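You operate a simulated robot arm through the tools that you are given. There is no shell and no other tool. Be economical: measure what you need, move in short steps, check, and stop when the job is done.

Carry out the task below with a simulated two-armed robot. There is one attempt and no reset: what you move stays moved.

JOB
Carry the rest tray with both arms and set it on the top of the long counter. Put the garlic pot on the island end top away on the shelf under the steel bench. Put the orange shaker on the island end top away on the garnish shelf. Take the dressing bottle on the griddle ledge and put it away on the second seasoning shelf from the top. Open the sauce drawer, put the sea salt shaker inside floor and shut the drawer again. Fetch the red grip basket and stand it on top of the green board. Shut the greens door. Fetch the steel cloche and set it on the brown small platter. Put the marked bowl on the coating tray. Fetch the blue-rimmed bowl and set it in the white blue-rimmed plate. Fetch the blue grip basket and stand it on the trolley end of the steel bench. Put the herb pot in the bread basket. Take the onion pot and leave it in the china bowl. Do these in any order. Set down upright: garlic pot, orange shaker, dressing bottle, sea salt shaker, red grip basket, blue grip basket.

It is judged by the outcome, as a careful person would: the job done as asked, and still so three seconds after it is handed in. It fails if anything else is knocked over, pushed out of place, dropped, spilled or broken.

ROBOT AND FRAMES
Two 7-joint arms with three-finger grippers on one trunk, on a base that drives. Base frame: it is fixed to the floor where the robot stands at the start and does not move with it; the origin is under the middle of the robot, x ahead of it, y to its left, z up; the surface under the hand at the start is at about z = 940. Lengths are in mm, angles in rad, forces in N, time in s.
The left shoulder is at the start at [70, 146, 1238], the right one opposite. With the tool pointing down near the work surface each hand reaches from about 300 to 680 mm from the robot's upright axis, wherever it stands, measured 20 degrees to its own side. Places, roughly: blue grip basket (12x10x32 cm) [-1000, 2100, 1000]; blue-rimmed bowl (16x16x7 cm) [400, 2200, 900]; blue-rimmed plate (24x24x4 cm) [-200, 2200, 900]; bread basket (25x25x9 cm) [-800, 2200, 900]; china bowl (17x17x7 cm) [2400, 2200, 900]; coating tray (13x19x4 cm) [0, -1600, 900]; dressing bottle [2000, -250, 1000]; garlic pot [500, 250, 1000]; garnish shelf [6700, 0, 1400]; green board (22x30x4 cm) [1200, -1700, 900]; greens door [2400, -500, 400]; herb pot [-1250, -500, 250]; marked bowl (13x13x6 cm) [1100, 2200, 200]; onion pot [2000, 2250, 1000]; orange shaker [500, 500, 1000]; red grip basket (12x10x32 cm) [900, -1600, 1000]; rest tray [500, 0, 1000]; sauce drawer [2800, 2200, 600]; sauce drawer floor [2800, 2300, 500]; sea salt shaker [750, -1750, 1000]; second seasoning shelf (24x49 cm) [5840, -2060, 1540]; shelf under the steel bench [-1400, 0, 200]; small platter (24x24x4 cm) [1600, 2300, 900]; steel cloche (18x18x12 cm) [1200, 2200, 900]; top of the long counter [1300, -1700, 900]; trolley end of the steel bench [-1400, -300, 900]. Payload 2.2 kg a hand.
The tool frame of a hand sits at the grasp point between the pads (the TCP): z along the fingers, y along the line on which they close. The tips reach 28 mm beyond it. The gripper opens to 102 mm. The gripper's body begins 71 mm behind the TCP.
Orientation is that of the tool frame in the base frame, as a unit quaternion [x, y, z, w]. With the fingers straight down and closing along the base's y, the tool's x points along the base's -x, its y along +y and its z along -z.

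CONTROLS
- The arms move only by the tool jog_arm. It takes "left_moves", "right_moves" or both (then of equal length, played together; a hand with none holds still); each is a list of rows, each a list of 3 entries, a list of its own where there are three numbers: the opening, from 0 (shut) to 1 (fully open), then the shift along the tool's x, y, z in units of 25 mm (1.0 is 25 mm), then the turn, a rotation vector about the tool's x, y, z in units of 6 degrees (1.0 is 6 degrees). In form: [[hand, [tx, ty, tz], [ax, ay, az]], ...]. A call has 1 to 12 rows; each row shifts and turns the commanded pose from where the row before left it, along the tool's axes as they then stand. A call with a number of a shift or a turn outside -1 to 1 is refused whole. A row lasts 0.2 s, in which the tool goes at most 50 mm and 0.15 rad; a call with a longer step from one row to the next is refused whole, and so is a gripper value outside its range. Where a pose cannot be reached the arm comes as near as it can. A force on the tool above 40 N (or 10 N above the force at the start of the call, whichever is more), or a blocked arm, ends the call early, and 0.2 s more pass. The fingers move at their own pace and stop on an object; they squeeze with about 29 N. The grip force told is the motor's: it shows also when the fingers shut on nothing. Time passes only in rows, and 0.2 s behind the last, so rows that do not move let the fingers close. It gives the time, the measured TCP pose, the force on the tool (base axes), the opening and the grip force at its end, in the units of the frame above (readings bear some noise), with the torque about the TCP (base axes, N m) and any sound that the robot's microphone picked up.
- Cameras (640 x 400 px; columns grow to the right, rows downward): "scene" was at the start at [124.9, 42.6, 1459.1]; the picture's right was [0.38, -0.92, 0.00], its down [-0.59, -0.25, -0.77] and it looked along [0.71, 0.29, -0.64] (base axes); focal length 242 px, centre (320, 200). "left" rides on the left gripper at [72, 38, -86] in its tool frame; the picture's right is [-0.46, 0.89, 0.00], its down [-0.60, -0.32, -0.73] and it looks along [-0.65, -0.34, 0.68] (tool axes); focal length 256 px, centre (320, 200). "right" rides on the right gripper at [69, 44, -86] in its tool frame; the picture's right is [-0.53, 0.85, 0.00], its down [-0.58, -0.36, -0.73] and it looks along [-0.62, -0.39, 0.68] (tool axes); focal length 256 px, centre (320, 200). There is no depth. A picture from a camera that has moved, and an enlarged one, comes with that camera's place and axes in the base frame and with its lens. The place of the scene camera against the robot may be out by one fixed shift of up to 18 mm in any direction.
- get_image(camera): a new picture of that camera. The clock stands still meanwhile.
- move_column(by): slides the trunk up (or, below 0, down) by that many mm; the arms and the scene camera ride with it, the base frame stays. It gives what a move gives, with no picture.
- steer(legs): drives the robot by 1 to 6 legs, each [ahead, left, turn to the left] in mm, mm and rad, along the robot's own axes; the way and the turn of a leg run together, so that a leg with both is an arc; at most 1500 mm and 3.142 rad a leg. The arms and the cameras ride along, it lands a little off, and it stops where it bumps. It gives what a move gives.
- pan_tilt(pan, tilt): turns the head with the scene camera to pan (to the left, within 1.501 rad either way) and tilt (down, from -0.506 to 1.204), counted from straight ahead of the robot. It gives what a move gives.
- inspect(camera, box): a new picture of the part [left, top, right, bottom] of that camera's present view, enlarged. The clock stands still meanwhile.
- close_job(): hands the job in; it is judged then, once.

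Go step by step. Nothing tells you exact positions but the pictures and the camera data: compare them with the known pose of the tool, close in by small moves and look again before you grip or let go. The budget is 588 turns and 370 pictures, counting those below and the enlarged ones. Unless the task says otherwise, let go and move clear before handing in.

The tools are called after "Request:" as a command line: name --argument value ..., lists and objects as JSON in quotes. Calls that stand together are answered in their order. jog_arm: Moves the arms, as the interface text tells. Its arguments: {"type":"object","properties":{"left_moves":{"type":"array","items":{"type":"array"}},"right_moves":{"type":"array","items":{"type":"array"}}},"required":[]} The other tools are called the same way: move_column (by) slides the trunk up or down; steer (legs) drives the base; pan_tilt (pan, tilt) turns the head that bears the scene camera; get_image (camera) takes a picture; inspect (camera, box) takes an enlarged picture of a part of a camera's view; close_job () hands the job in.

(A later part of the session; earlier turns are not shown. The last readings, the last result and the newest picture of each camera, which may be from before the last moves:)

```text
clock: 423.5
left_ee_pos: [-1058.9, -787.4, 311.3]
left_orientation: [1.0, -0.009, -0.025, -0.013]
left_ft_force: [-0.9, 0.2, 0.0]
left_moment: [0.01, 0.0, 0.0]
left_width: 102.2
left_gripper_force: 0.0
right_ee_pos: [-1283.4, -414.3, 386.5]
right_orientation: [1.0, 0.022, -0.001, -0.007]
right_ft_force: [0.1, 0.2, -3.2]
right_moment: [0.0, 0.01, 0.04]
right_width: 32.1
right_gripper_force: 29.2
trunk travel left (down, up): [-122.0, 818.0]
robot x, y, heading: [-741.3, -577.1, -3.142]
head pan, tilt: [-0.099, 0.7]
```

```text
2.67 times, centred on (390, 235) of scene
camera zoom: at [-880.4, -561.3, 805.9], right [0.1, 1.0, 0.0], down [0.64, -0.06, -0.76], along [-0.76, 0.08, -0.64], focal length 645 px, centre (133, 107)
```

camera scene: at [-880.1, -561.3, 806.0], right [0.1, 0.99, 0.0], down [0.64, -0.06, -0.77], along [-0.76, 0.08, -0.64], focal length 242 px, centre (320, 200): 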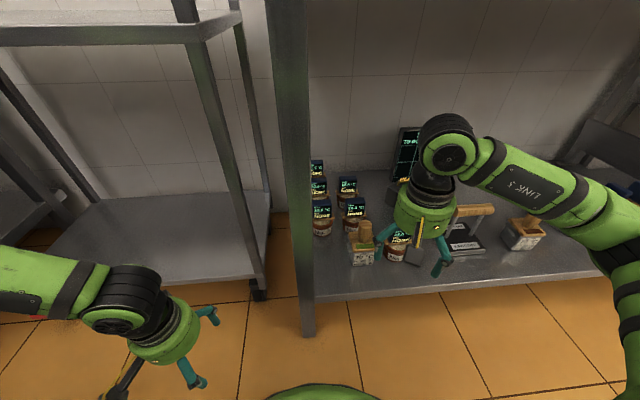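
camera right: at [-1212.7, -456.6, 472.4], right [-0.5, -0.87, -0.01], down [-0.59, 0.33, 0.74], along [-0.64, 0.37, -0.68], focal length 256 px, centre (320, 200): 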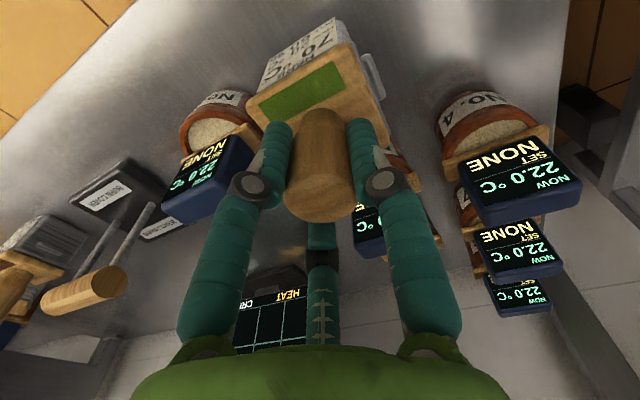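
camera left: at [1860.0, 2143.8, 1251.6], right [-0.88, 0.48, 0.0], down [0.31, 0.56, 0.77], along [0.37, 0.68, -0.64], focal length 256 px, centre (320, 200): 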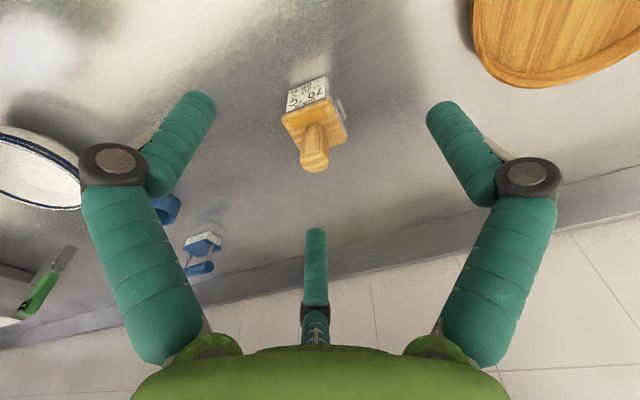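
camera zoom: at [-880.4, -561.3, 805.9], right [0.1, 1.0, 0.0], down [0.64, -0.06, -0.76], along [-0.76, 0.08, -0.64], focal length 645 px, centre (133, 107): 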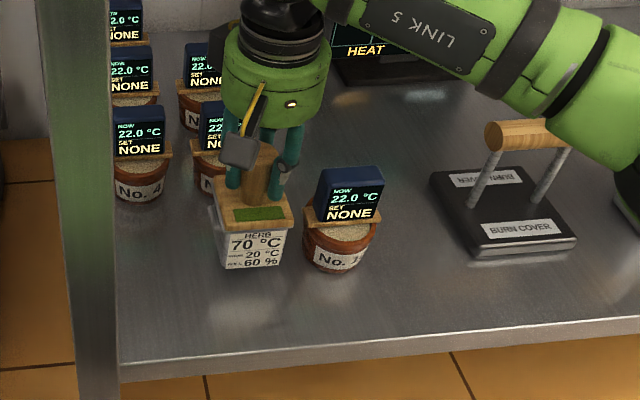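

The whole pot comes up. I raise a bit, back out from under the bench, and raise the trunk.

Request:
jog_arm --right_moves '[[0, [0, 0, -0.8], [0, 0, 0]], [0, [0, 0, -0.8], [0, 0, 0]], [0, [0, 0, -0.8], [0, 0, 0]], [0, [0, 0, 0], [0, 0, 0]]]'

Request:
steer --legs '[[-380, 0, 0]]'

Request:
move_column --by 400

Request:
move_column --by 400

Request:
get_image --camera "scene"

```text
clock: 424.5
left_ee_pos: [-1060.1, -788.1, 310.3]
left_orientation: [1.0, -0.01, -0.026, -0.014]
left_ft_force: [0.6, -0.2, 1.0]
left_moment: [0.0, 0.0, -0.04]
left_width: 102.0
left_gripper_force: 0.1
right_ee_pos: [-1282.1, -415.6, 446.6]
right_orientation: [1.0, 0.022, -0.001, -0.006]
right_ft_force: [-0.8, -0.4, -3.6]
right_moment: [-0.01, -0.02, -0.04]
right_width: 32.2
right_gripper_force: 29.0
trunk travel left (down, up): [-122.0, 818.0]
robot x, y, heading: [-744.6, -580.4, -3.141]
head pan, tilt: [-0.099, 0.7]
```

```text
clock: 426.9
left_ee_pos: [-677.0, -787.6, 310.0]
left_orientation: [1.0, -0.009, -0.025, -0.013]
left_ft_force: [0.7, 0.7, -0.6]
left_moment: [-0.02, -0.03, 0.0]
left_width: 102.3
left_gripper_force: 0.0
right_ee_pos: [-899.2, -415.9, 445.4]
right_orientation: [1.0, 0.023, -0.002, -0.005]
right_ft_force: [-0.4, -0.4, -4.4]
right_moment: [-0.04, 0.02, 0.0]
right_width: 31.7
right_gripper_force: 29.1
trunk travel left (down, up): [-122.0, 818.0]
robot x, y, heading: [-361.0, -578.9, -3.142]
head pan, tilt: [-0.099, 0.7]
```

```text
clock: 430.8
left_ee_pos: [-677.2, -787.2, 711.0]
left_orientation: [1.0, -0.009, -0.025, -0.013]
left_ft_force: [0.7, 0.0, 0.2]
left_moment: [0.0, -0.04, -0.02]
left_width: 101.8
left_gripper_force: 0.0
right_ee_pos: [-899.7, -415.0, 847.8]
right_orientation: [1.0, 0.023, -0.001, -0.006]
right_ft_force: [-0.2, 1.4, -2.7]
right_moment: [0.01, -0.02, 0.02]
right_width: 31.3
right_gripper_force: 28.6
trunk travel left (down, up): [-522.0, 418.0]
robot x, y, heading: [-357.2, -584.2, -3.139]
head pan, tilt: [-0.099, 0.7]
```

```text
clock: 434.6
left_ee_pos: [-678.1, -787.6, 1110.5]
left_orientation: [1.0, -0.009, -0.025, -0.014]
left_ft_force: [0.2, 0.1, 0.0]
left_moment: [-0.01, 0.04, -0.01]
left_width: 102.0
left_gripper_force: 0.0
right_ee_pos: [-901.0, -416.8, 1246.4]
right_orientation: [1.0, 0.023, -0.001, -0.007]
right_ft_force: [-0.5, 0.0, -2.8]
right_moment: [0.0, -0.01, -0.01]
right_width: 31.3
right_gripper_force: 29.0
trunk travel left (down, up): [-922.0, 18.0]
robot x, y, heading: [-359.6, -579.2, -3.138]
head pan, tilt: [-0.099, 0.7]
```

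```text
168 pictures are left
camera scene: at [-498.9, -560.8, 1605.9], right [0.1, 1.0, 0.0], down [0.64, -0.06, -0.76], along [-0.76, 0.07, -0.64], focal length 242 px, centre (320, 200)
```

scene: 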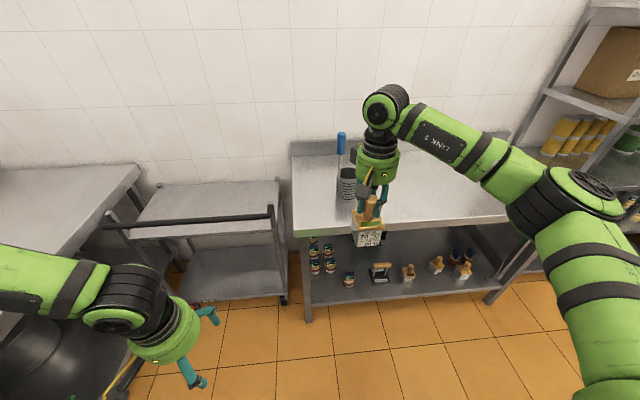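

Now carry the herb pot to the bread basket near (-780,2190).

Request:
steer --legs '[[0, -1400, 0], [0, -700, 0], [0, 0, -0.977]]'

Request:
steer --legs '[[140, 170, 0]]'

Request:
pan_tilt --pan -0.2 --tilt 0.65

Request:
get_image --camera "scene"

Request:
get_image --camera "right"

```text
clock: 447.6
left_ee_pos: [-687.1, 1683.8, 1110.2]
left_orientation: [0.872, -0.488, -0.015, -0.024]
left_ft_force: [0.7, -0.5, 0.0]
left_moment: [0.0, -0.02, 0.01]
left_width: 102.1
left_gripper_force: 0.1
right_ee_pos: [-492.6, 2072.6, 1247.2]
right_orientation: [0.888, -0.459, 0.002, -0.008]
right_ft_force: [-0.2, 0.4, -3.3]
right_moment: [-0.01, 0.0, -0.02]
right_width: 31.4
right_gripper_force: 29.2
trunk travel left (down, up): [-922.0, 18.0]
robot x, y, heading: [-340.5, 1533.2, 2.139]
head pan, tilt: [-0.099, 0.7]
```

```text
clock: 449.3
left_ee_pos: [-902.9, 1711.9, 1112.1]
left_orientation: [0.872, -0.488, -0.017, -0.024]
left_ft_force: [-1.0, 0.4, 0.0]
left_moment: [-0.02, 0.03, 0.06]
left_width: 102.0
left_gripper_force: 0.0
right_ee_pos: [-708.3, 2099.7, 1246.8]
right_orientation: [0.888, -0.461, 0.001, -0.005]
right_ft_force: [1.5, -0.3, -2.5]
right_moment: [0.0, 0.07, -0.01]
right_width: 31.6
right_gripper_force: 29.4
trunk travel left (down, up): [-922.0, 18.0]
robot x, y, heading: [-559.9, 1558.2, 2.139]
head pan, tilt: [-0.099, 0.7]
```

```text
clock: 449.9
left_ee_pos: [-904.2, 1712.8, 1112.0]
left_orientation: [0.872, -0.488, -0.016, -0.024]
left_ft_force: [-0.2, 0.0, -0.5]
left_moment: [0.0, 0.01, 0.03]
left_width: 101.8
left_gripper_force: 0.0
right_ee_pos: [-710.1, 2100.4, 1246.1]
right_orientation: [0.888, -0.46, 0.001, -0.007]
right_ft_force: [0.0, -0.3, -4.1]
right_moment: [0.02, 0.0, 0.0]
right_width: 31.4
right_gripper_force: 28.6
trunk travel left (down, up): [-922.0, 18.0]
robot x, y, heading: [-560.6, 1551.9, 2.142]
head pan, tilt: [-0.201, 0.649]
```

```text
167 pictures are left
camera scene: at [-620.0, 1690.2, 1610.3], right [0.93, 0.36, 0.0], down [0.22, -0.56, -0.8], along [-0.29, 0.74, -0.6], focal length 242 px, centre (320, 200)
```

scene: 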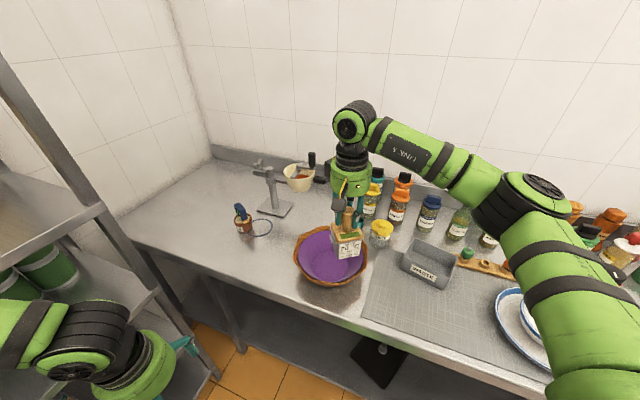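

```text
166 pictures are left
camera right: at [-708.6, 2018.1, 1333.1], right [-1.0, -0.05, -0.01], down [-0.04, 0.67, 0.74], along [-0.03, 0.74, -0.68], focal length 256 px, centre (320, 200)
```

right: 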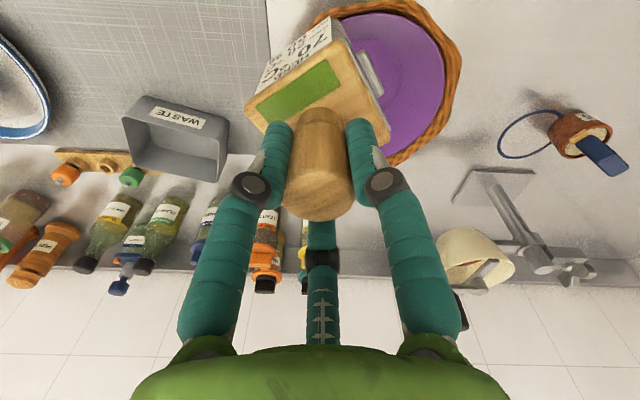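

Request:
steer --legs '[[112, 17, 0]]'

Request:
get_image --camera "right"

Request:
inspect --camera "scene" --box '[240, 160, 440, 310]'

```text
clock: 451.1
left_ee_pos: [-974.4, 1791.4, 1112.5]
left_orientation: [0.873, -0.488, -0.018, -0.024]
left_ft_force: [-0.5, 0.2, 0.0]
left_moment: [0.05, 0.02, 0.03]
left_width: 102.2
left_gripper_force: 0.1
right_ee_pos: [-782.9, 2178.8, 1249.8]
right_orientation: [0.888, -0.46, 0.0, -0.006]
right_ft_force: [0.0, -1.0, -2.7]
right_moment: [0.07, 0.03, -0.05]
right_width: 31.2
right_gripper_force: 29.0
trunk travel left (down, up): [-922.0, 18.0]
robot x, y, heading: [-635.3, 1640.8, 2.138]
head pan, tilt: [-0.201, 0.649]
```

```text
165 pictures are left
camera right: at [-779.4, 2096.2, 1335.1], right [-1.0, -0.05, -0.01], down [-0.04, 0.67, 0.74], along [-0.03, 0.74, -0.67], focal length 256 px, centre (320, 200)
```

right: 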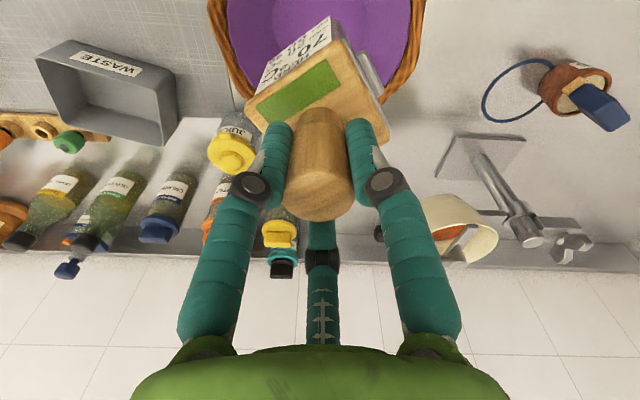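

```text
2.67 times, centred on (340, 235) of scene
camera zoom: at [-690.1, 1767.6, 1610.9], right [0.93, 0.36, 0.0], down [0.22, -0.56, -0.8], along [-0.29, 0.74, -0.6], focal length 645 px, centre (267, 107)
```

zoom: 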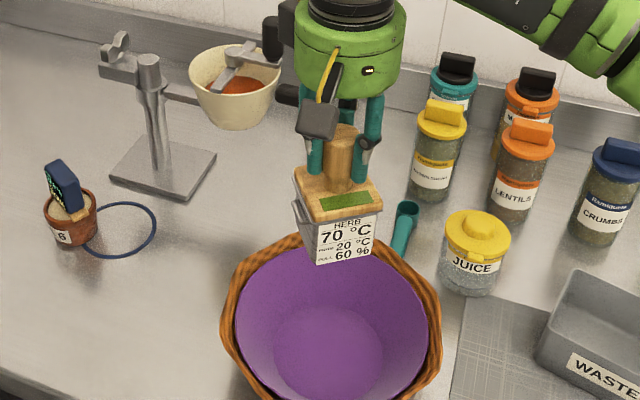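

Request:
jog_arm --right_moves '[[0, [-0.4, -0.26, 0], [0, 0, 0]], [0, [-0.4, -0.26, 0], [0, 0, 0]], [0, [0, 0, 0], [0, 0, 0]]]'

Request:
move_column --by -130

Request:
inspect --camera "scene" --box '[240, 160, 440, 310]'

Request:
get_image --camera "right"

```text
clock: 451.9
left_ee_pos: [-979.5, 1795.4, 1110.7]
left_orientation: [0.872, -0.488, -0.015, -0.025]
left_ft_force: [0.6, 0.2, -0.6]
left_moment: [-0.01, -0.05, 0.0]
left_width: 102.3
left_gripper_force: 0.0
right_ee_pos: [-785.7, 2207.7, 1246.2]
right_orientation: [0.888, -0.459, 0.003, -0.006]
right_ft_force: [0.7, -0.7, -3.2]
right_moment: [0.0, -0.04, -0.01]
right_width: 31.1
right_gripper_force: 29.3
trunk travel left (down, up): [-922.0, 18.0]
robot x, y, heading: [-630.8, 1637.5, 2.142]
head pan, tilt: [-0.201, 0.649]
```

```text
clock: 453.5
left_ee_pos: [-978.2, 1794.2, 980.0]
left_orientation: [0.872, -0.488, -0.016, -0.023]
left_ft_force: [0.4, 0.0, -0.4]
left_moment: [0.03, 0.0, 0.0]
left_width: 101.9
left_gripper_force: 0.2
right_ee_pos: [-785.3, 2206.4, 1117.1]
right_orientation: [0.888, -0.46, 0.003, -0.007]
right_ft_force: [-0.2, -0.2, -3.5]
right_moment: [0.02, -0.02, 0.03]
right_width: 31.6
right_gripper_force: 28.9
trunk travel left (down, up): [-792.0, 148.0]
robot x, y, heading: [-632.3, 1635.9, 2.14]
head pan, tilt: [-0.201, 0.649]
```

```text
2.67 times, centred on (340, 235) of scene
camera zoom: at [-694.3, 1772.1, 1480.3], right [0.93, 0.36, 0.0], down [0.22, -0.56, -0.8], along [-0.29, 0.74, -0.6], focal length 645 px, centre (267, 107)
```

zoom: 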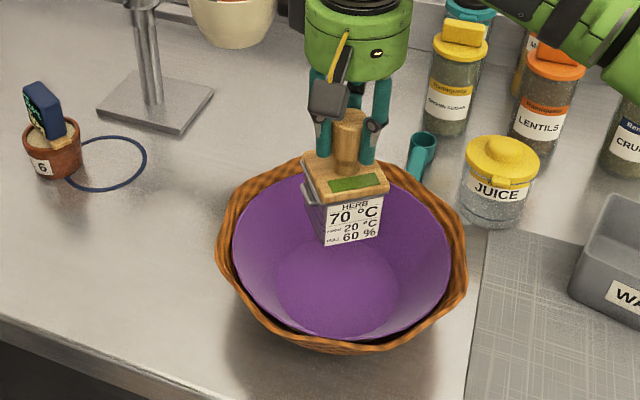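

```text
162 pictures are left
camera right: at [-782.6, 2124.4, 1203.2], right [-1.0, -0.05, -0.01], down [-0.04, 0.67, 0.74], along [-0.03, 0.74, -0.68], focal length 256 px, centre (320, 200)
```

right: 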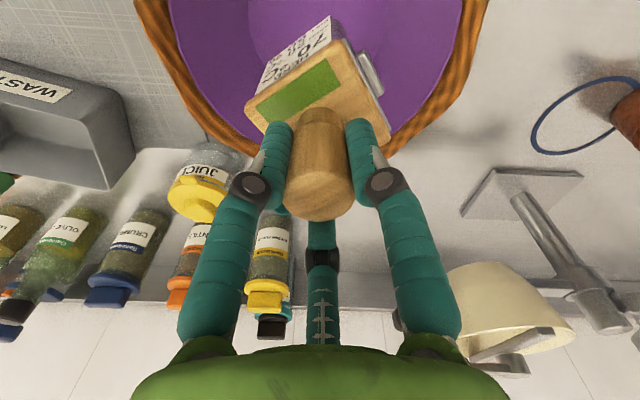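

Request:
move_column --by -76

Request:
move_column --by -7

Request:
move_column --by -5

```text
clock: 454.6
left_ee_pos: [-978.2, 1793.6, 906.0]
left_orientation: [0.872, -0.489, -0.015, -0.024]
left_ft_force: [-0.4, 0.1, 0.3]
left_moment: [0.05, 0.01, -0.01]
left_width: 101.9
left_gripper_force: 0.0
right_ee_pos: [-786.1, 2206.8, 1041.3]
right_orientation: [0.888, -0.46, 0.003, -0.006]
right_ft_force: [0.6, 0.1, -3.7]
right_moment: [-0.03, 0.04, 0.0]
right_width: 31.5
right_gripper_force: 29.2
trunk travel left (down, up): [-716.0, 224.0]
robot x, y, heading: [-632.6, 1636.4, 2.141]
head pan, tilt: [-0.201, 0.649]
```

```text
clock: 455.2
left_ee_pos: [-977.9, 1794.0, 897.4]
left_orientation: [0.873, -0.488, -0.015, -0.024]
left_ft_force: [0.3, -0.7, -0.6]
left_moment: [-0.01, 0.04, 0.0]
left_width: 101.9
left_gripper_force: 0.1
right_ee_pos: [-785.9, 2207.3, 1034.3]
right_orientation: [0.888, -0.46, 0.003, -0.006]
right_ft_force: [1.0, 0.2, -3.9]
right_moment: [0.0, 0.01, -0.02]
right_width: 31.1
right_gripper_force: 29.0
trunk travel left (down, up): [-709.0, 231.0]
robot x, y, heading: [-630.9, 1640.4, 2.139]
head pan, tilt: [-0.201, 0.649]
```

```text
clock: 455.7
left_ee_pos: [-978.5, 1794.0, 892.2]
left_orientation: [0.872, -0.488, -0.015, -0.024]
left_ft_force: [1.8, -0.1, 0.0]
left_moment: [0.03, -0.02, -0.01]
left_width: 102.2
left_gripper_force: 0.1
right_ee_pos: [-784.4, 2205.3, 1030.8]
right_orientation: [0.888, -0.46, 0.001, -0.008]
right_ft_force: [0.5, -0.1, 6.3]
right_moment: [-0.03, -0.42, 0.02]
right_width: 31.2
right_gripper_force: 29.1
trunk travel left (down, up): [-704.0, 236.0]
robot x, y, heading: [-632.4, 1639.6, 2.14]
head pan, tilt: [-0.201, 0.649]
```

Contact in the basket. Slightly more, release, rise.

Request:
move_column --by -2

Request:
jog_arm --right_moves '[[0.5, [0, 0, 0], [0, 0, 0]], [0.7, [0, 0, 0], [0, 0, 0]], [0.7, [0, 0, 0], [0, 0, 0]]]'

Request:
move_column --by 200

Request:
inspect --camera "scene" --box '[240, 160, 440, 310]'

```text
clock: 456.3
left_ee_pos: [-978.1, 1792.4, 890.8]
left_orientation: [0.873, -0.488, -0.016, -0.025]
left_ft_force: [-1.0, -0.2, 0.8]
left_moment: [0.05, 0.01, -0.01]
left_width: 102.1
left_gripper_force: 0.0
right_ee_pos: [-784.5, 2205.5, 1030.6]
right_orientation: [0.888, -0.461, -0.002, -0.008]
right_ft_force: [-0.8, 4.2, 19.4]
right_moment: [-0.1, -0.34, 0.01]
right_width: 31.6
right_gripper_force: 29.3
trunk travel left (down, up): [-702.0, 238.0]
robot x, y, heading: [-634.2, 1638.7, 2.138]
head pan, tilt: [-0.201, 0.649]
```

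```text
clock: 457.1
left_ee_pos: [-978.6, 1794.1, 890.6]
left_orientation: [0.873, -0.487, -0.015, -0.024]
left_ft_force: [-0.8, 1.0, 0.3]
left_moment: [-0.01, -0.03, -0.03]
left_width: 101.7
left_gripper_force: 0.1
right_ee_pos: [-784.5, 2206.7, 1026.1]
right_orientation: [0.888, -0.459, 0.003, -0.006]
right_ft_force: [1.3, 0.7, -0.4]
right_moment: [-0.01, 0.03, -0.04]
right_width: 71.4
right_gripper_force: 0.2
trunk travel left (down, up): [-702.0, 238.0]
robot x, y, heading: [-628.8, 1638.6, 2.142]
head pan, tilt: [-0.201, 0.649]
```

```text
clock: 459.2
left_ee_pos: [-978.1, 1794.5, 1090.0]
left_orientation: [0.872, -0.488, -0.015, -0.025]
left_ft_force: [0.5, -0.3, 0.2]
left_moment: [0.01, -0.02, 0.0]
left_width: 101.8
left_gripper_force: 0.1
right_ee_pos: [-785.5, 2206.2, 1226.8]
right_orientation: [0.888, -0.46, 0.002, -0.007]
right_ft_force: [-0.4, -0.2, -0.9]
right_moment: [0.02, 0.02, 0.0]
right_width: 71.6
right_gripper_force: 0.0
trunk travel left (down, up): [-902.0, 38.0]
robot x, y, heading: [-635.0, 1645.7, 2.14]
head pan, tilt: [-0.201, 0.649]
```

```text
2.67 times, centred on (340, 235) of scene
camera zoom: at [-694.5, 1771.8, 1590.3], right [0.93, 0.36, 0.0], down [0.22, -0.56, -0.8], along [-0.29, 0.74, -0.6], focal length 645 px, centre (267, 107)
```

zoom: 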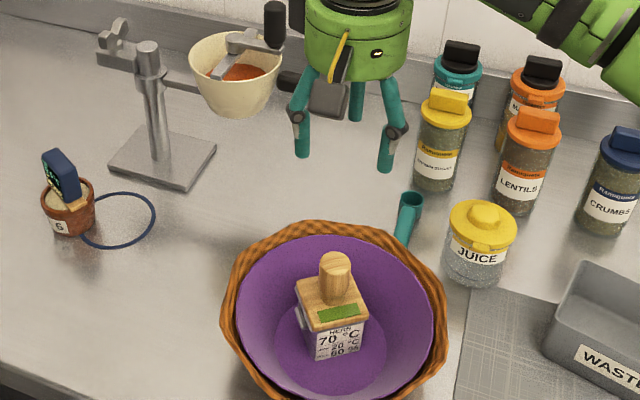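

The herb pot sits in the bread basket. Next, the marked bowl on the lower shelf near x≈1095: I back off, straighten and slide right, then lower the trunk.

Request:
steer --legs '[[-260, 0, 0], [0, 0, -0.57], [0, -1400, 0]]'

Request:
jog_arm --right_moves '[[1, [1, 0, 0], [0, 0, 0]], [1, [1, 0, 0], [0, 0, 0]], [1, [1, 0, 0], [0, 0, 0]], [1, [1, 0, 0], [0, 0, 0]], [1, [1, 0, 0], [0, 0, 0]], [1, [1, 0, 0], [0, 0, 0]], [1, [1, 0, 0], [0, 0, 0]], [1, [0, 0, 0], [0, 0, 0]]]'

Request:
move_column --by -400

Request:
move_column --by -300

Request:
pan_tilt --pan -0.1 --tilt 0.55

Request:
get_image --camera "scene"

```text
clock: 469.3
left_ee_pos: [715.8, 1719.9, 1090.7]
left_orientation: [-0.688, 0.725, 0.008, 0.028]
left_ft_force: [-0.6, 0.0, 0.4]
left_moment: [0.03, -0.01, -0.01]
left_width: 101.9
left_gripper_force: 0.1
right_ee_pos: [1110.4, 1951.4, 1227.3]
right_orientation: [0.712, -0.702, 0.005, -0.006]
right_ft_force: [-0.1, 0.7, -0.2]
right_moment: [-0.01, 0.0, -0.01]
right_width: 71.6
right_gripper_force: 0.0
trunk travel left (down, up): [-902.0, 38.0]
robot x, y, heading: [916.4, 1394.5, 1.539]
head pan, tilt: [-0.201, 0.649]
```

```text
clock: 471.1
left_ee_pos: [717.5, 1720.1, 1090.4]
left_orientation: [-0.689, 0.724, 0.008, 0.028]
left_ft_force: [-0.6, 0.0, 0.7]
left_moment: [0.01, 0.02, -0.02]
left_width: 101.8
left_gripper_force: 0.0
right_ee_pos: [1111.7, 1775.6, 1227.3]
right_orientation: [0.711, -0.703, 0.005, -0.006]
right_ft_force: [0.0, 0.6, 0.1]
right_moment: [-0.03, -0.01, 0.0]
right_width: 101.8
right_gripper_force: 0.1
trunk travel left (down, up): [-902.0, 38.0]
robot x, y, heading: [914.7, 1396.9, 1.542]
head pan, tilt: [-0.201, 0.649]
```

```text
clock: 474.9
left_ee_pos: [717.8, 1720.5, 691.0]
left_orientation: [-0.689, 0.724, 0.008, 0.028]
left_ft_force: [0.0, 0.7, -0.3]
left_moment: [-0.01, 0.0, 0.0]
left_width: 102.1
left_gripper_force: 0.1
right_ee_pos: [1112.8, 1775.1, 827.6]
right_orientation: [0.712, -0.702, 0.004, -0.005]
right_ft_force: [0.4, -0.3, 0.3]
right_moment: [0.01, -0.03, 0.01]
right_width: 102.0
right_gripper_force: 0.0
trunk travel left (down, up): [-502.0, 438.0]
robot x, y, heading: [912.6, 1396.4, 1.541]
head pan, tilt: [-0.201, 0.649]
```

```text
clock: 477.9
left_ee_pos: [717.9, 1720.3, 390.3]
left_orientation: [-0.688, 0.725, 0.008, 0.028]
left_ft_force: [-0.4, 0.5, 0.2]
left_moment: [-0.02, 0.02, 0.02]
left_width: 102.3
left_gripper_force: 0.1
right_ee_pos: [1112.2, 1773.8, 527.6]
right_orientation: [0.712, -0.702, 0.004, -0.006]
right_ft_force: [0.5, 0.0, 0.0]
right_moment: [-0.01, 0.02, 0.01]
right_width: 102.0
right_gripper_force: 0.0
trunk travel left (down, up): [-202.0, 738.0]
robot x, y, heading: [916.3, 1399.4, 1.539]
head pan, tilt: [-0.201, 0.649]
```

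```text
clock: 478.6
left_ee_pos: [716.8, 1720.1, 391.6]
left_orientation: [-0.688, 0.725, 0.008, 0.029]
left_ft_force: [0.3, -0.2, 0.2]
left_moment: [0.0, -0.03, 0.01]
left_width: 102.1
left_gripper_force: 0.0
right_ee_pos: [1111.4, 1775.1, 527.1]
right_orientation: [0.712, -0.702, 0.005, -0.005]
right_ft_force: [-0.1, 0.5, 0.4]
right_moment: [0.02, 0.03, 0.02]
right_width: 102.1
right_gripper_force: 0.0
trunk travel left (down, up): [-202.0, 738.0]
robot x, y, heading: [910.8, 1395.5, 1.54]
head pan, tilt: [-0.099, 0.55]
```

```text
160 pictures are left
camera scene: at [924.7, 1545.5, 899.1], right [0.99, -0.13, 0.0], down [-0.07, -0.52, -0.85], along [0.11, 0.85, -0.52], focal length 242 px, centre (320, 200)
```

scene: 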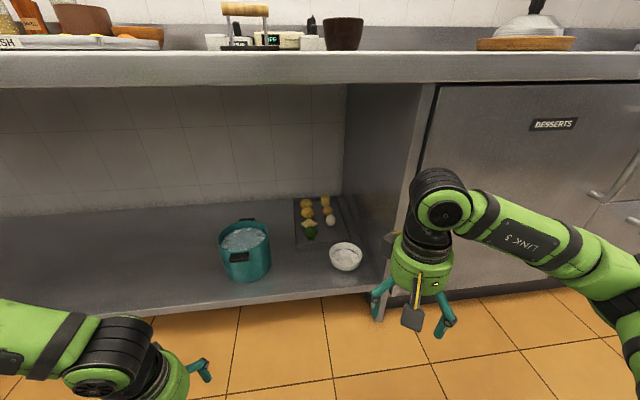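

The bowl is near (1104,2204), beside a cabinet side at x≈1215, so I use the left arm (free on its left). I tuck the right hand and move right.

Request:
jog_arm --right_moves '[[1, [1, -0.3, 0], [0, 0, 0]], [1, [1, -0.3, 0], [0, 0, 0]], [1, [1, -0.3, 0], [0, 0, 0]]]'

Request:
steer --legs '[[0, -370, 0.03], [140, 0, 0]]'

Request:
pan_tilt --pan 0.3 --tilt 0.6

Request:
get_image --camera "scene"

Request:
get_image --camera "left"

```text
clock: 479.4
left_ee_pos: [717.7, 1720.9, 390.0]
left_orientation: [-0.689, 0.725, 0.008, 0.028]
left_ft_force: [-0.4, 0.8, -0.4]
left_moment: [0.03, 0.0, -0.01]
left_width: 102.1
left_gripper_force: 0.0
right_ee_pos: [1133.9, 1699.4, 527.5]
right_orientation: [0.712, -0.702, 0.005, -0.006]
right_ft_force: [-0.8, 0.4, -0.4]
right_moment: [0.0, 0.0, 0.0]
right_width: 102.0
right_gripper_force: 0.2
trunk travel left (down, up): [-202.0, 738.0]
robot x, y, heading: [913.5, 1396.5, 1.542]
head pan, tilt: [-0.099, 0.55]
```

```text
clock: 482.7
left_ee_pos: [1083.8, 1845.5, 390.5]
left_orientation: [-0.698, 0.715, 0.009, 0.027]
left_ft_force: [0.0, -0.2, 0.0]
left_moment: [0.03, -0.01, -0.01]
left_width: 101.8
left_gripper_force: 0.0
right_ee_pos: [1501.5, 1838.1, 527.3]
right_orientation: [0.722, -0.692, 0.004, -0.006]
right_ft_force: [0.4, 0.9, 0.2]
right_moment: [0.0, 0.01, 0.03]
right_width: 102.0
right_gripper_force: 0.0
trunk travel left (down, up): [-202.0, 738.0]
robot x, y, heading: [1291.6, 1528.3, 1.572]
head pan, tilt: [-0.099, 0.55]
```

```text
clock: 483.6
left_ee_pos: [1083.6, 1848.3, 390.9]
left_orientation: [-0.698, 0.715, 0.008, 0.027]
left_ft_force: [-0.4, 0.5, -0.1]
left_moment: [0.01, -0.02, 0.04]
left_width: 101.9
left_gripper_force: 0.1
right_ee_pos: [1501.1, 1838.8, 526.9]
right_orientation: [0.722, -0.692, 0.004, -0.006]
right_ft_force: [-0.1, -0.1, 0.7]
right_moment: [0.02, 0.02, 0.01]
right_width: 101.9
right_gripper_force: 0.1
trunk travel left (down, up): [-202.0, 738.0]
robot x, y, heading: [1292.4, 1528.1, 1.567]
head pan, tilt: [0.3, 0.6]
```

```text
159 pictures are left
camera scene: at [1260.6, 1673.1, 894.6], right [0.96, 0.29, 0.0], down [0.17, -0.54, -0.83], along [-0.24, 0.79, -0.56], focal length 242 px, centre (320, 200)
```

scene: 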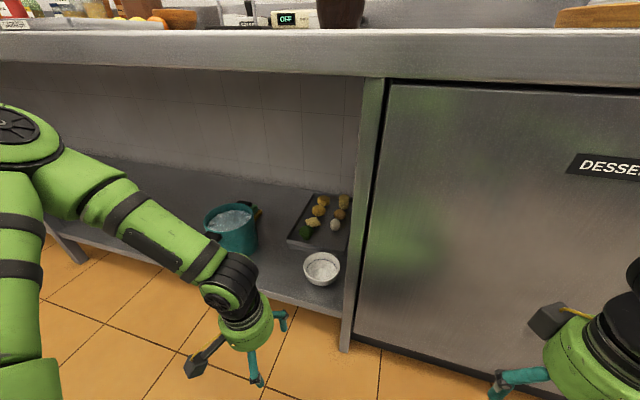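

```text
158 pictures are left
camera left: at [1041.6, 1771.5, 473.2], right [-0.87, 0.48, 0.0], down [0.31, 0.56, 0.77], along [0.37, 0.67, -0.64], focal length 256 px, centre (320, 200)
```

left: 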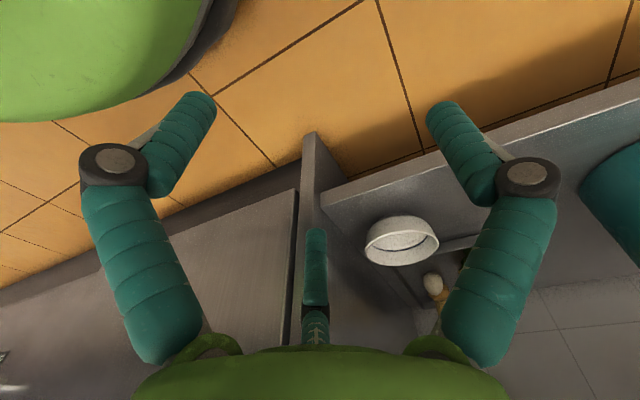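

Bowl rim centre ≈ (1109,2186,256). I drive 75 mm closer and reach in over its left rim.

Request:
steer --legs '[[75, 0, 0]]'

Request:
jog_arm --left_moves '[[0.8, [-0.95, 0.12, 0], [0, 0, 0]], [0.8, [-0.95, 0.12, 0], [0, 0, 0]], [0.8, [-0.95, 0.12, 0], [0, 0, 0]], [0.8, [-0.95, 0.12, 0], [0, 0, 0]], [0.8, [-0.95, 0.12, 0], [0, 0, 0]], [0.8, [-0.95, 0.12, 0], [0, 0, 0]], [0.8, [-0.95, 0.12, 0], [0, 0, 0]], [0.8, [-0.95, 0.12, 0], [0, 0, 0]], [0.8, [-0.95, 0.12, 0], [0, 0, 0]]]'

Request:
get_image --camera "left"

Request:
get_image --camera "scene"

```text
clock: 484.6
left_ee_pos: [1084.0, 1922.1, 390.4]
left_orientation: [-0.699, 0.714, 0.009, 0.027]
left_ft_force: [0.1, -0.2, -1.3]
left_moment: [-0.01, -0.02, 0.0]
left_width: 102.0
left_gripper_force: 0.0
right_ee_pos: [1500.0, 1914.3, 527.5]
right_orientation: [0.722, -0.692, 0.005, -0.006]
right_ft_force: [0.4, 0.7, -0.1]
right_moment: [0.01, 0.0, 0.01]
right_width: 102.2
right_gripper_force: 0.0
trunk travel left (down, up): [-202.0, 738.0]
robot x, y, heading: [1288.2, 1606.3, 1.568]
head pan, tilt: [0.3, 0.6]
```

```text
clock: 486.6
left_ee_pos: [1060.1, 2136.7, 400.7]
left_orientation: [-0.699, 0.714, 0.007, 0.027]
left_ft_force: [-0.5, -0.4, -0.3]
left_moment: [0.0, 0.0, 0.01]
left_width: 81.6
left_gripper_force: 0.1
right_ee_pos: [1499.3, 1914.0, 527.5]
right_orientation: [0.722, -0.692, 0.005, -0.006]
right_ft_force: [-0.2, 0.2, -0.6]
right_moment: [-0.01, 0.03, -0.03]
right_width: 101.7
right_gripper_force: 0.1
trunk travel left (down, up): [-202.0, 738.0]
robot x, y, heading: [1288.4, 1604.7, 1.569]
head pan, tilt: [0.3, 0.6]
```

```text
157 pictures are left
camera left: at [1018.9, 2061.0, 483.3], right [-0.87, 0.48, 0.0], down [0.31, 0.56, 0.77], along [0.37, 0.67, -0.64], focal length 256 px, centre (320, 200)
```

left: 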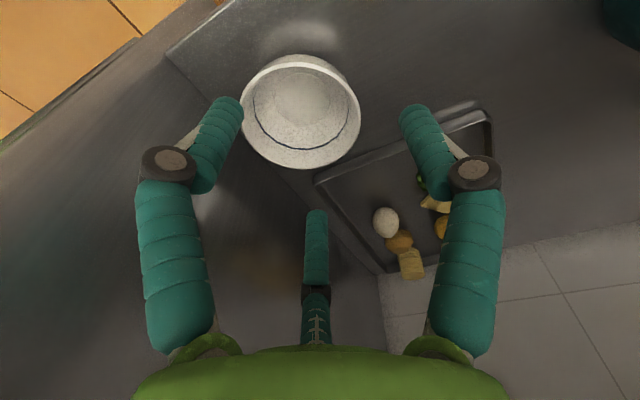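

```text
156 pictures are left
camera scene: at [1260.5, 1748.5, 894.6], right [0.96, 0.29, 0.0], down [0.17, -0.54, -0.83], along [-0.24, 0.79, -0.56], focal length 242 px, centre (320, 200)
```

scene: 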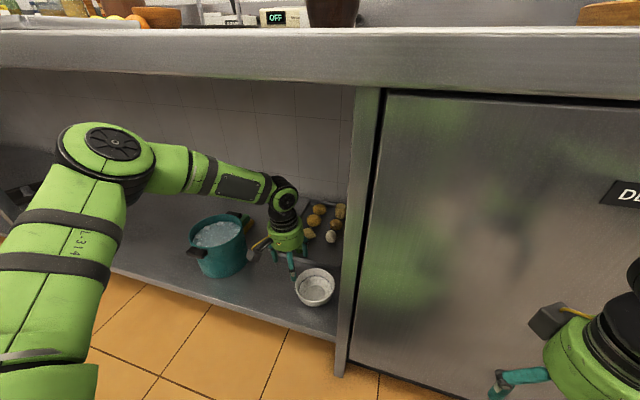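

Request:
jog_arm --left_moves '[[0.75, [-0.8, 0.34, 0], [0, 0, 0]], [0.75, [-0.8, 0.34, 0], [0, 0, 0]], [0.75, [0, 0, 0], [0, 0, 0]]]'

Request:
move_column --by -90

Request:
get_image --camera "left"

Request:
inspect --camera "scene" --box '[220, 180, 400, 320]'

```text
clock: 487.4
left_ee_pos: [1037.3, 2162.6, 410.5]
left_orientation: [-0.699, 0.715, 0.007, 0.028]
left_ft_force: [0.6, -1.4, -0.7]
left_moment: [0.0, -0.01, 0.01]
left_width: 76.3
left_gripper_force: 0.1
left hand out of reach, approached as far as the arm can: row 1, 2
right_ee_pos: [1500.0, 1913.9, 527.7]
right_orientation: [0.722, -0.692, 0.004, -0.006]
right_ft_force: [1.7, 0.3, -0.4]
right_moment: [0.0, -0.01, 0.0]
right_width: 102.0
right_gripper_force: 0.2
trunk travel left (down, up): [-202.0, 738.0]
robot x, y, heading: [1289.2, 1607.7, 1.564]
head pan, tilt: [0.3, 0.6]
```

```text
clock: 488.7
left_ee_pos: [1035.4, 2162.4, 320.7]
left_orientation: [-0.699, 0.714, 0.009, 0.028]
left_ft_force: [-1.1, -0.5, 0.7]
left_moment: [0.0, -0.03, 0.0]
left_width: 76.6
left_gripper_force: 0.1
right_ee_pos: [1499.3, 1913.3, 436.6]
right_orientation: [0.722, -0.692, 0.004, -0.005]
right_ft_force: [-0.1, 0.1, 0.1]
right_moment: [0.02, 0.04, 0.0]
right_width: 102.1
right_gripper_force: 0.1
trunk travel left (down, up): [-112.0, 828.0]
robot x, y, heading: [1289.8, 1604.2, 1.573]
head pan, tilt: [0.3, 0.6]
```

```text
155 pictures are left
camera left: at [995.0, 2086.9, 403.5], right [-0.88, 0.48, 0.0], down [0.31, 0.56, 0.77], along [0.37, 0.67, -0.64], focal length 256 px, centre (320, 200)
```

left: 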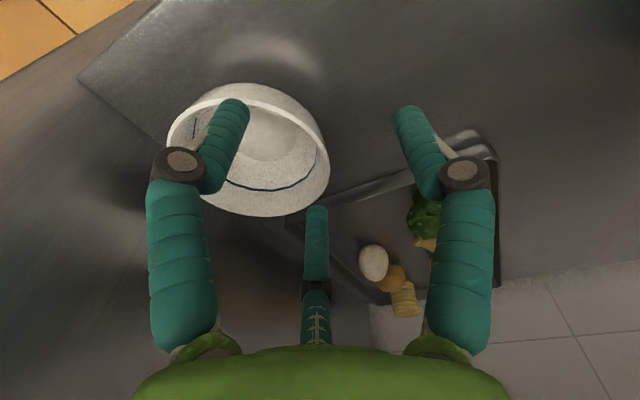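

```text
2.86 times, centred on (310, 250) of scene
camera zoom: at [1260.5, 1748.3, 804.6], right [0.96, 0.29, 0.0], down [0.17, -0.54, -0.83], along [-0.24, 0.79, -0.56], focal length 691 px, centre (349, 57)
```

zoom: 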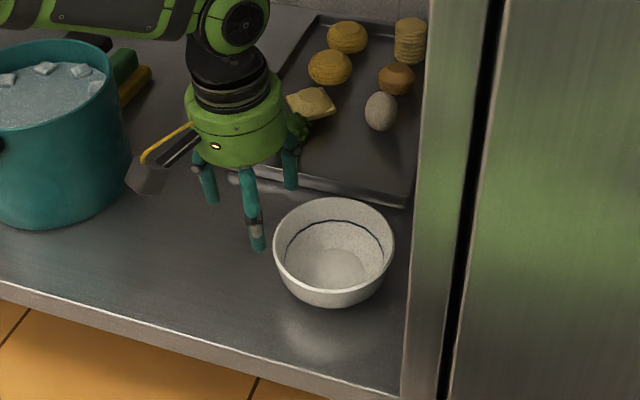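

Request:
steer --legs '[[16, -12, 0]]'

Request:
move_column --by -30

Request:
get_image --camera "left"

Request:
inspect --camera "scene" --box '[220, 180, 400, 320]'

```text
clock: 489.4
left_ee_pos: [1047.8, 2177.2, 322.5]
left_orientation: [-0.699, 0.714, 0.008, 0.028]
left_ft_force: [-0.8, -0.3, -0.3]
left_moment: [0.0, -0.02, -0.02]
left_width: 76.3
left_gripper_force: 0.1
right_ee_pos: [1512.7, 1929.1, 437.4]
right_orientation: [0.722, -0.692, 0.004, -0.005]
right_ft_force: [0.1, -0.5, 0.2]
right_moment: [0.0, -0.02, 0.01]
right_width: 102.0
right_gripper_force: 0.1
trunk travel left (down, up): [-112.0, 828.0]
robot x, y, heading: [1301.3, 1621.0, 1.573]
head pan, tilt: [0.3, 0.6]
```

```text
clock: 490.2
left_ee_pos: [1048.5, 2177.6, 290.7]
left_orientation: [-0.699, 0.714, 0.009, 0.028]
left_ft_force: [0.3, -0.6, 1.0]
left_moment: [0.01, -0.01, 0.01]
left_width: 76.5
left_gripper_force: 0.0
right_ee_pos: [1511.8, 1930.4, 407.3]
right_orientation: [0.722, -0.692, 0.005, -0.006]
right_ft_force: [0.4, 0.1, 0.2]
right_moment: [0.0, 0.0, 0.0]
right_width: 102.1
right_gripper_force: 0.0
trunk travel left (down, up): [-82.0, 858.0]
robot x, y, heading: [1301.8, 1615.6, 1.57]
head pan, tilt: [0.3, 0.6]
```

```text
153 pictures are left
camera left: at [1006.9, 2102.9, 373.4], right [-0.87, 0.48, 0.0], down [0.31, 0.56, 0.77], along [0.37, 0.67, -0.64], focal length 256 px, centre (320, 200)
```

left: 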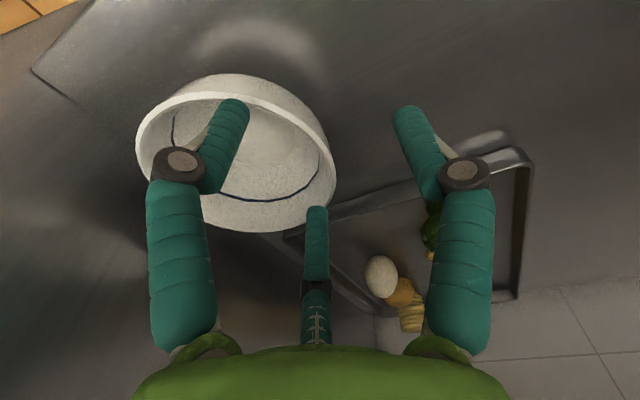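

```text
2.86 times, centred on (310, 250) of scene
camera zoom: at [1272.4, 1764.3, 774.6], right [0.96, 0.29, 0.0], down [0.17, -0.54, -0.83], along [-0.24, 0.79, -0.56], focal length 691 px, centre (349, 57)
```

zoom: 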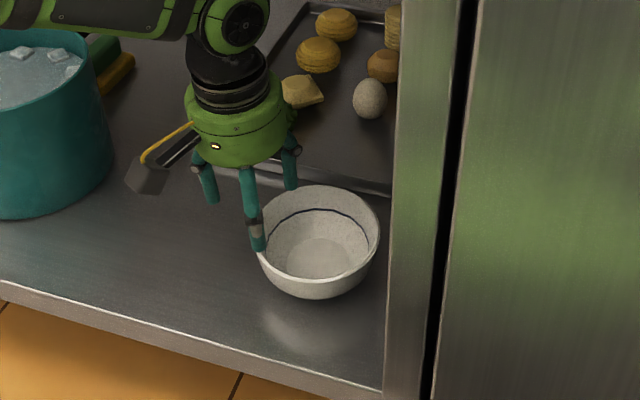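

I shift the hand 13 mm right so the two inner fingers clear the rim, then lower and pinch.

Request:
jog_arm --left_moves '[[0.75, [0, -0.52, 0], [0, 0, 0]], [0.75, [0, 0, 0.4], [0, 0, 0]], [0.75, [0, 0, 0.4], [0, 0, 0]], [0.75, [0, 0, 0.4], [0, 0, 0]], [0.75, [0, 0, 0], [0, 0, 0]]]'

Request:
get_image --camera "left"

Request:
inspect --camera "scene" --box '[220, 180, 400, 320]'

```text
clock: 491.4
left_ee_pos: [1054.4, 2164.1, 271.9]
left_orientation: [-0.699, 0.714, 0.008, 0.029]
left_ft_force: [-0.1, -3.2, 7.6]
left_moment: [-0.27, -0.21, -0.07]
left_width: 82.9
left_gripper_force: 3.3
left hand out of reach, approached as far as the arm can: row 1, 2, 3, 4
right_ee_pos: [1512.6, 1930.0, 407.6]
right_orientation: [0.722, -0.692, 0.003, -0.005]
right_ft_force: [-0.2, 0.1, -0.3]
right_moment: [-0.03, 0.01, 0.0]
right_width: 102.2
right_gripper_force: 0.0
trunk travel left (down, up): [-82.0, 858.0]
robot x, y, heading: [1306.0, 1618.9, 1.568]
head pan, tilt: [0.3, 0.6]
```

```text
151 pictures are left
camera left: at [1012.9, 2088.3, 354.5], right [-0.87, 0.48, 0.0], down [0.31, 0.56, 0.77], along [0.37, 0.68, -0.64], focal length 256 px, centre (320, 200)
```

left: 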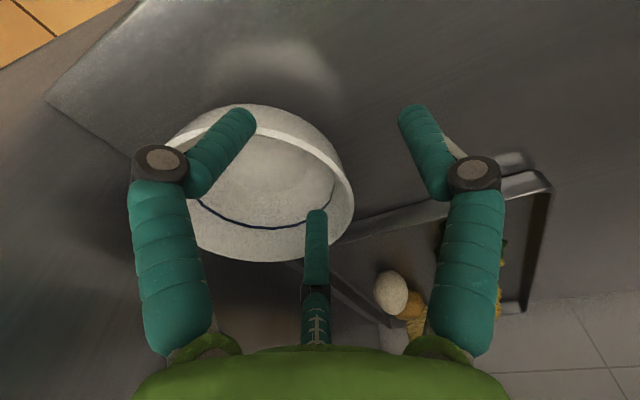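

```text
2.86 times, centred on (310, 250) of scene
camera zoom: at [1272.6, 1763.6, 774.8], right [0.96, 0.29, 0.0], down [0.17, -0.54, -0.83], along [-0.24, 0.79, -0.56], focal length 691 px, centre (349, 57)
```

zoom: 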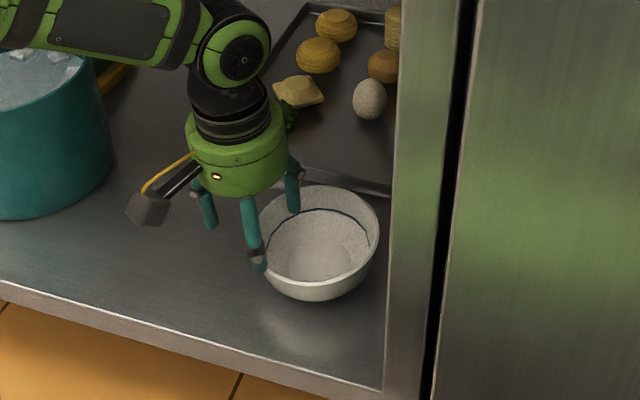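

Request:
jog_arm --left_moves '[[0.75, [0, 0, -0.8], [0, 0, 0]], [0.75, [0, 0, 0], [0, 0, 0]]]'

Request:
steer --legs '[[22, -6, 0]]'

Request:
get_image --camera "left"

Request:
inspect --camera "scene" --box '[220, 180, 400, 320]'

```text
clock: 492.0
left_ee_pos: [1052.9, 2161.7, 291.3]
left_orientation: [-0.699, 0.714, 0.007, 0.028]
left_ft_force: [-0.2, -0.7, -0.1]
left_moment: [-0.02, 0.03, 0.0]
left_width: 76.9
left_gripper_force: 0.1
right_ee_pos: [1512.2, 1929.8, 406.8]
right_orientation: [0.722, -0.692, 0.004, -0.005]
right_ft_force: [-0.9, 0.6, 0.5]
right_moment: [0.0, 0.01, 0.01]
right_width: 102.3
right_gripper_force: 0.0
trunk travel left (down, up): [-82.0, 858.0]
robot x, y, heading: [1301.0, 1617.8, 1.573]
head pan, tilt: [0.3, 0.6]
```

```text
clock: 492.8
left_ee_pos: [1059.0, 2185.5, 292.4]
left_orientation: [-0.699, 0.714, 0.007, 0.028]
left_ft_force: [-0.1, 0.5, -0.2]
left_moment: [0.03, -0.02, 0.02]
left_width: 76.4
left_gripper_force: 0.1
right_ee_pos: [1518.4, 1951.8, 407.7]
right_orientation: [0.722, -0.692, 0.004, -0.006]
right_ft_force: [0.8, 0.8, -0.1]
right_moment: [-0.02, -0.01, -0.02]
right_width: 101.8
right_gripper_force: 0.0
trunk travel left (down, up): [-82.0, 858.0]
robot x, y, heading: [1306.8, 1641.0, 1.571]
head pan, tilt: [0.3, 0.6]
```

```text
149 pictures are left
camera left: at [1017.2, 2109.4, 374.1], right [-0.87, 0.48, 0.0], down [0.31, 0.56, 0.77], along [0.37, 0.67, -0.64], focal length 256 px, centre (320, 200)
```

left: 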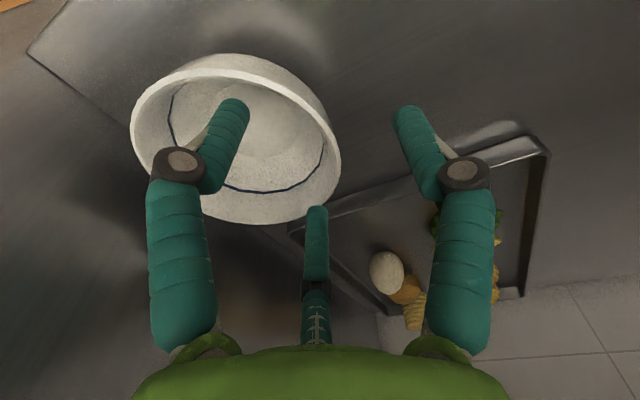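

```text
2.86 times, centred on (310, 250) of scene
camera zoom: at [1278.3, 1786.2, 774.6], right [0.96, 0.29, 0.0], down [0.17, -0.54, -0.83], along [-0.24, 0.79, -0.56], focal length 691 px, centre (349, 57)
```

zoom: 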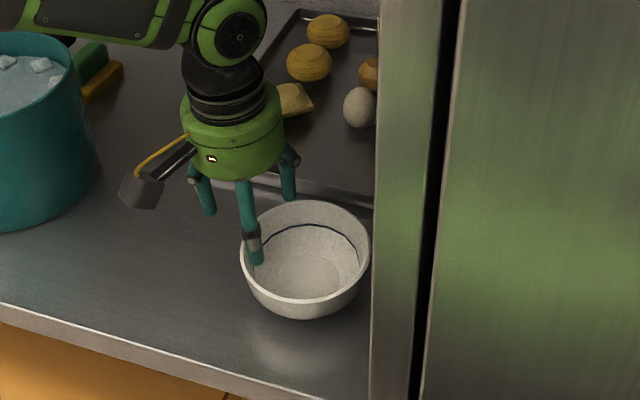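

Request:
jog_arm --left_moves '[[0.75, [0.72, -0.35, 0], [0, 0, 0]], [0.75, [0, 0, 0], [0, 0, 0]]]'

Request:
move_column --by -22

Request:
get_image --camera "left"

```text
clock: 493.4
left_ee_pos: [1066.6, 2166.7, 291.5]
left_orientation: [-0.699, 0.714, 0.007, 0.028]
left_ft_force: [-0.7, -0.8, 0.1]
left_moment: [0.0, 0.04, -0.02]
left_width: 76.5
left_gripper_force: 0.1
right_ee_pos: [1519.0, 1950.5, 407.7]
right_orientation: [0.721, -0.693, 0.004, -0.005]
right_ft_force: [-0.3, 0.4, -0.1]
right_moment: [-0.01, 0.04, 0.0]
right_width: 102.0
right_gripper_force: 0.0
trunk travel left (down, up): [-82.0, 858.0]
robot x, y, heading: [1307.4, 1639.6, 1.564]
head pan, tilt: [0.3, 0.6]
```

```text
clock: 494.1
left_ee_pos: [1066.4, 2165.4, 267.8]
left_orientation: [-0.699, 0.715, 0.009, 0.028]
left_ft_force: [1.0, -1.6, 0.9]
left_moment: [0.01, 0.07, 0.0]
left_width: 83.9
left_gripper_force: 2.2
right_ee_pos: [1518.2, 1952.0, 384.5]
right_orientation: [0.722, -0.692, 0.003, -0.005]
right_ft_force: [0.6, -0.1, 0.6]
right_moment: [0.0, -0.04, 0.03]
right_width: 102.3
right_gripper_force: 0.1
trunk travel left (down, up): [-60.0, 880.0]
robot x, y, heading: [1302.9, 1640.5, 1.567]
head pan, tilt: [0.3, 0.6]
```

```text
147 pictures are left
camera left: at [1025.5, 2091.2, 350.9], right [-0.87, 0.48, 0.0], down [0.31, 0.56, 0.77], along [0.37, 0.67, -0.64], focal length 256 px, centre (320, 200)
```

left: 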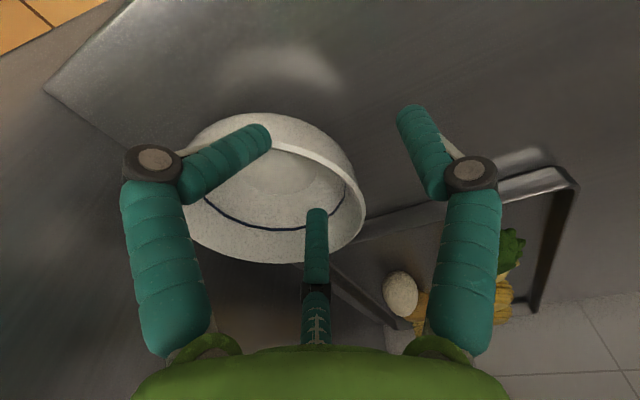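

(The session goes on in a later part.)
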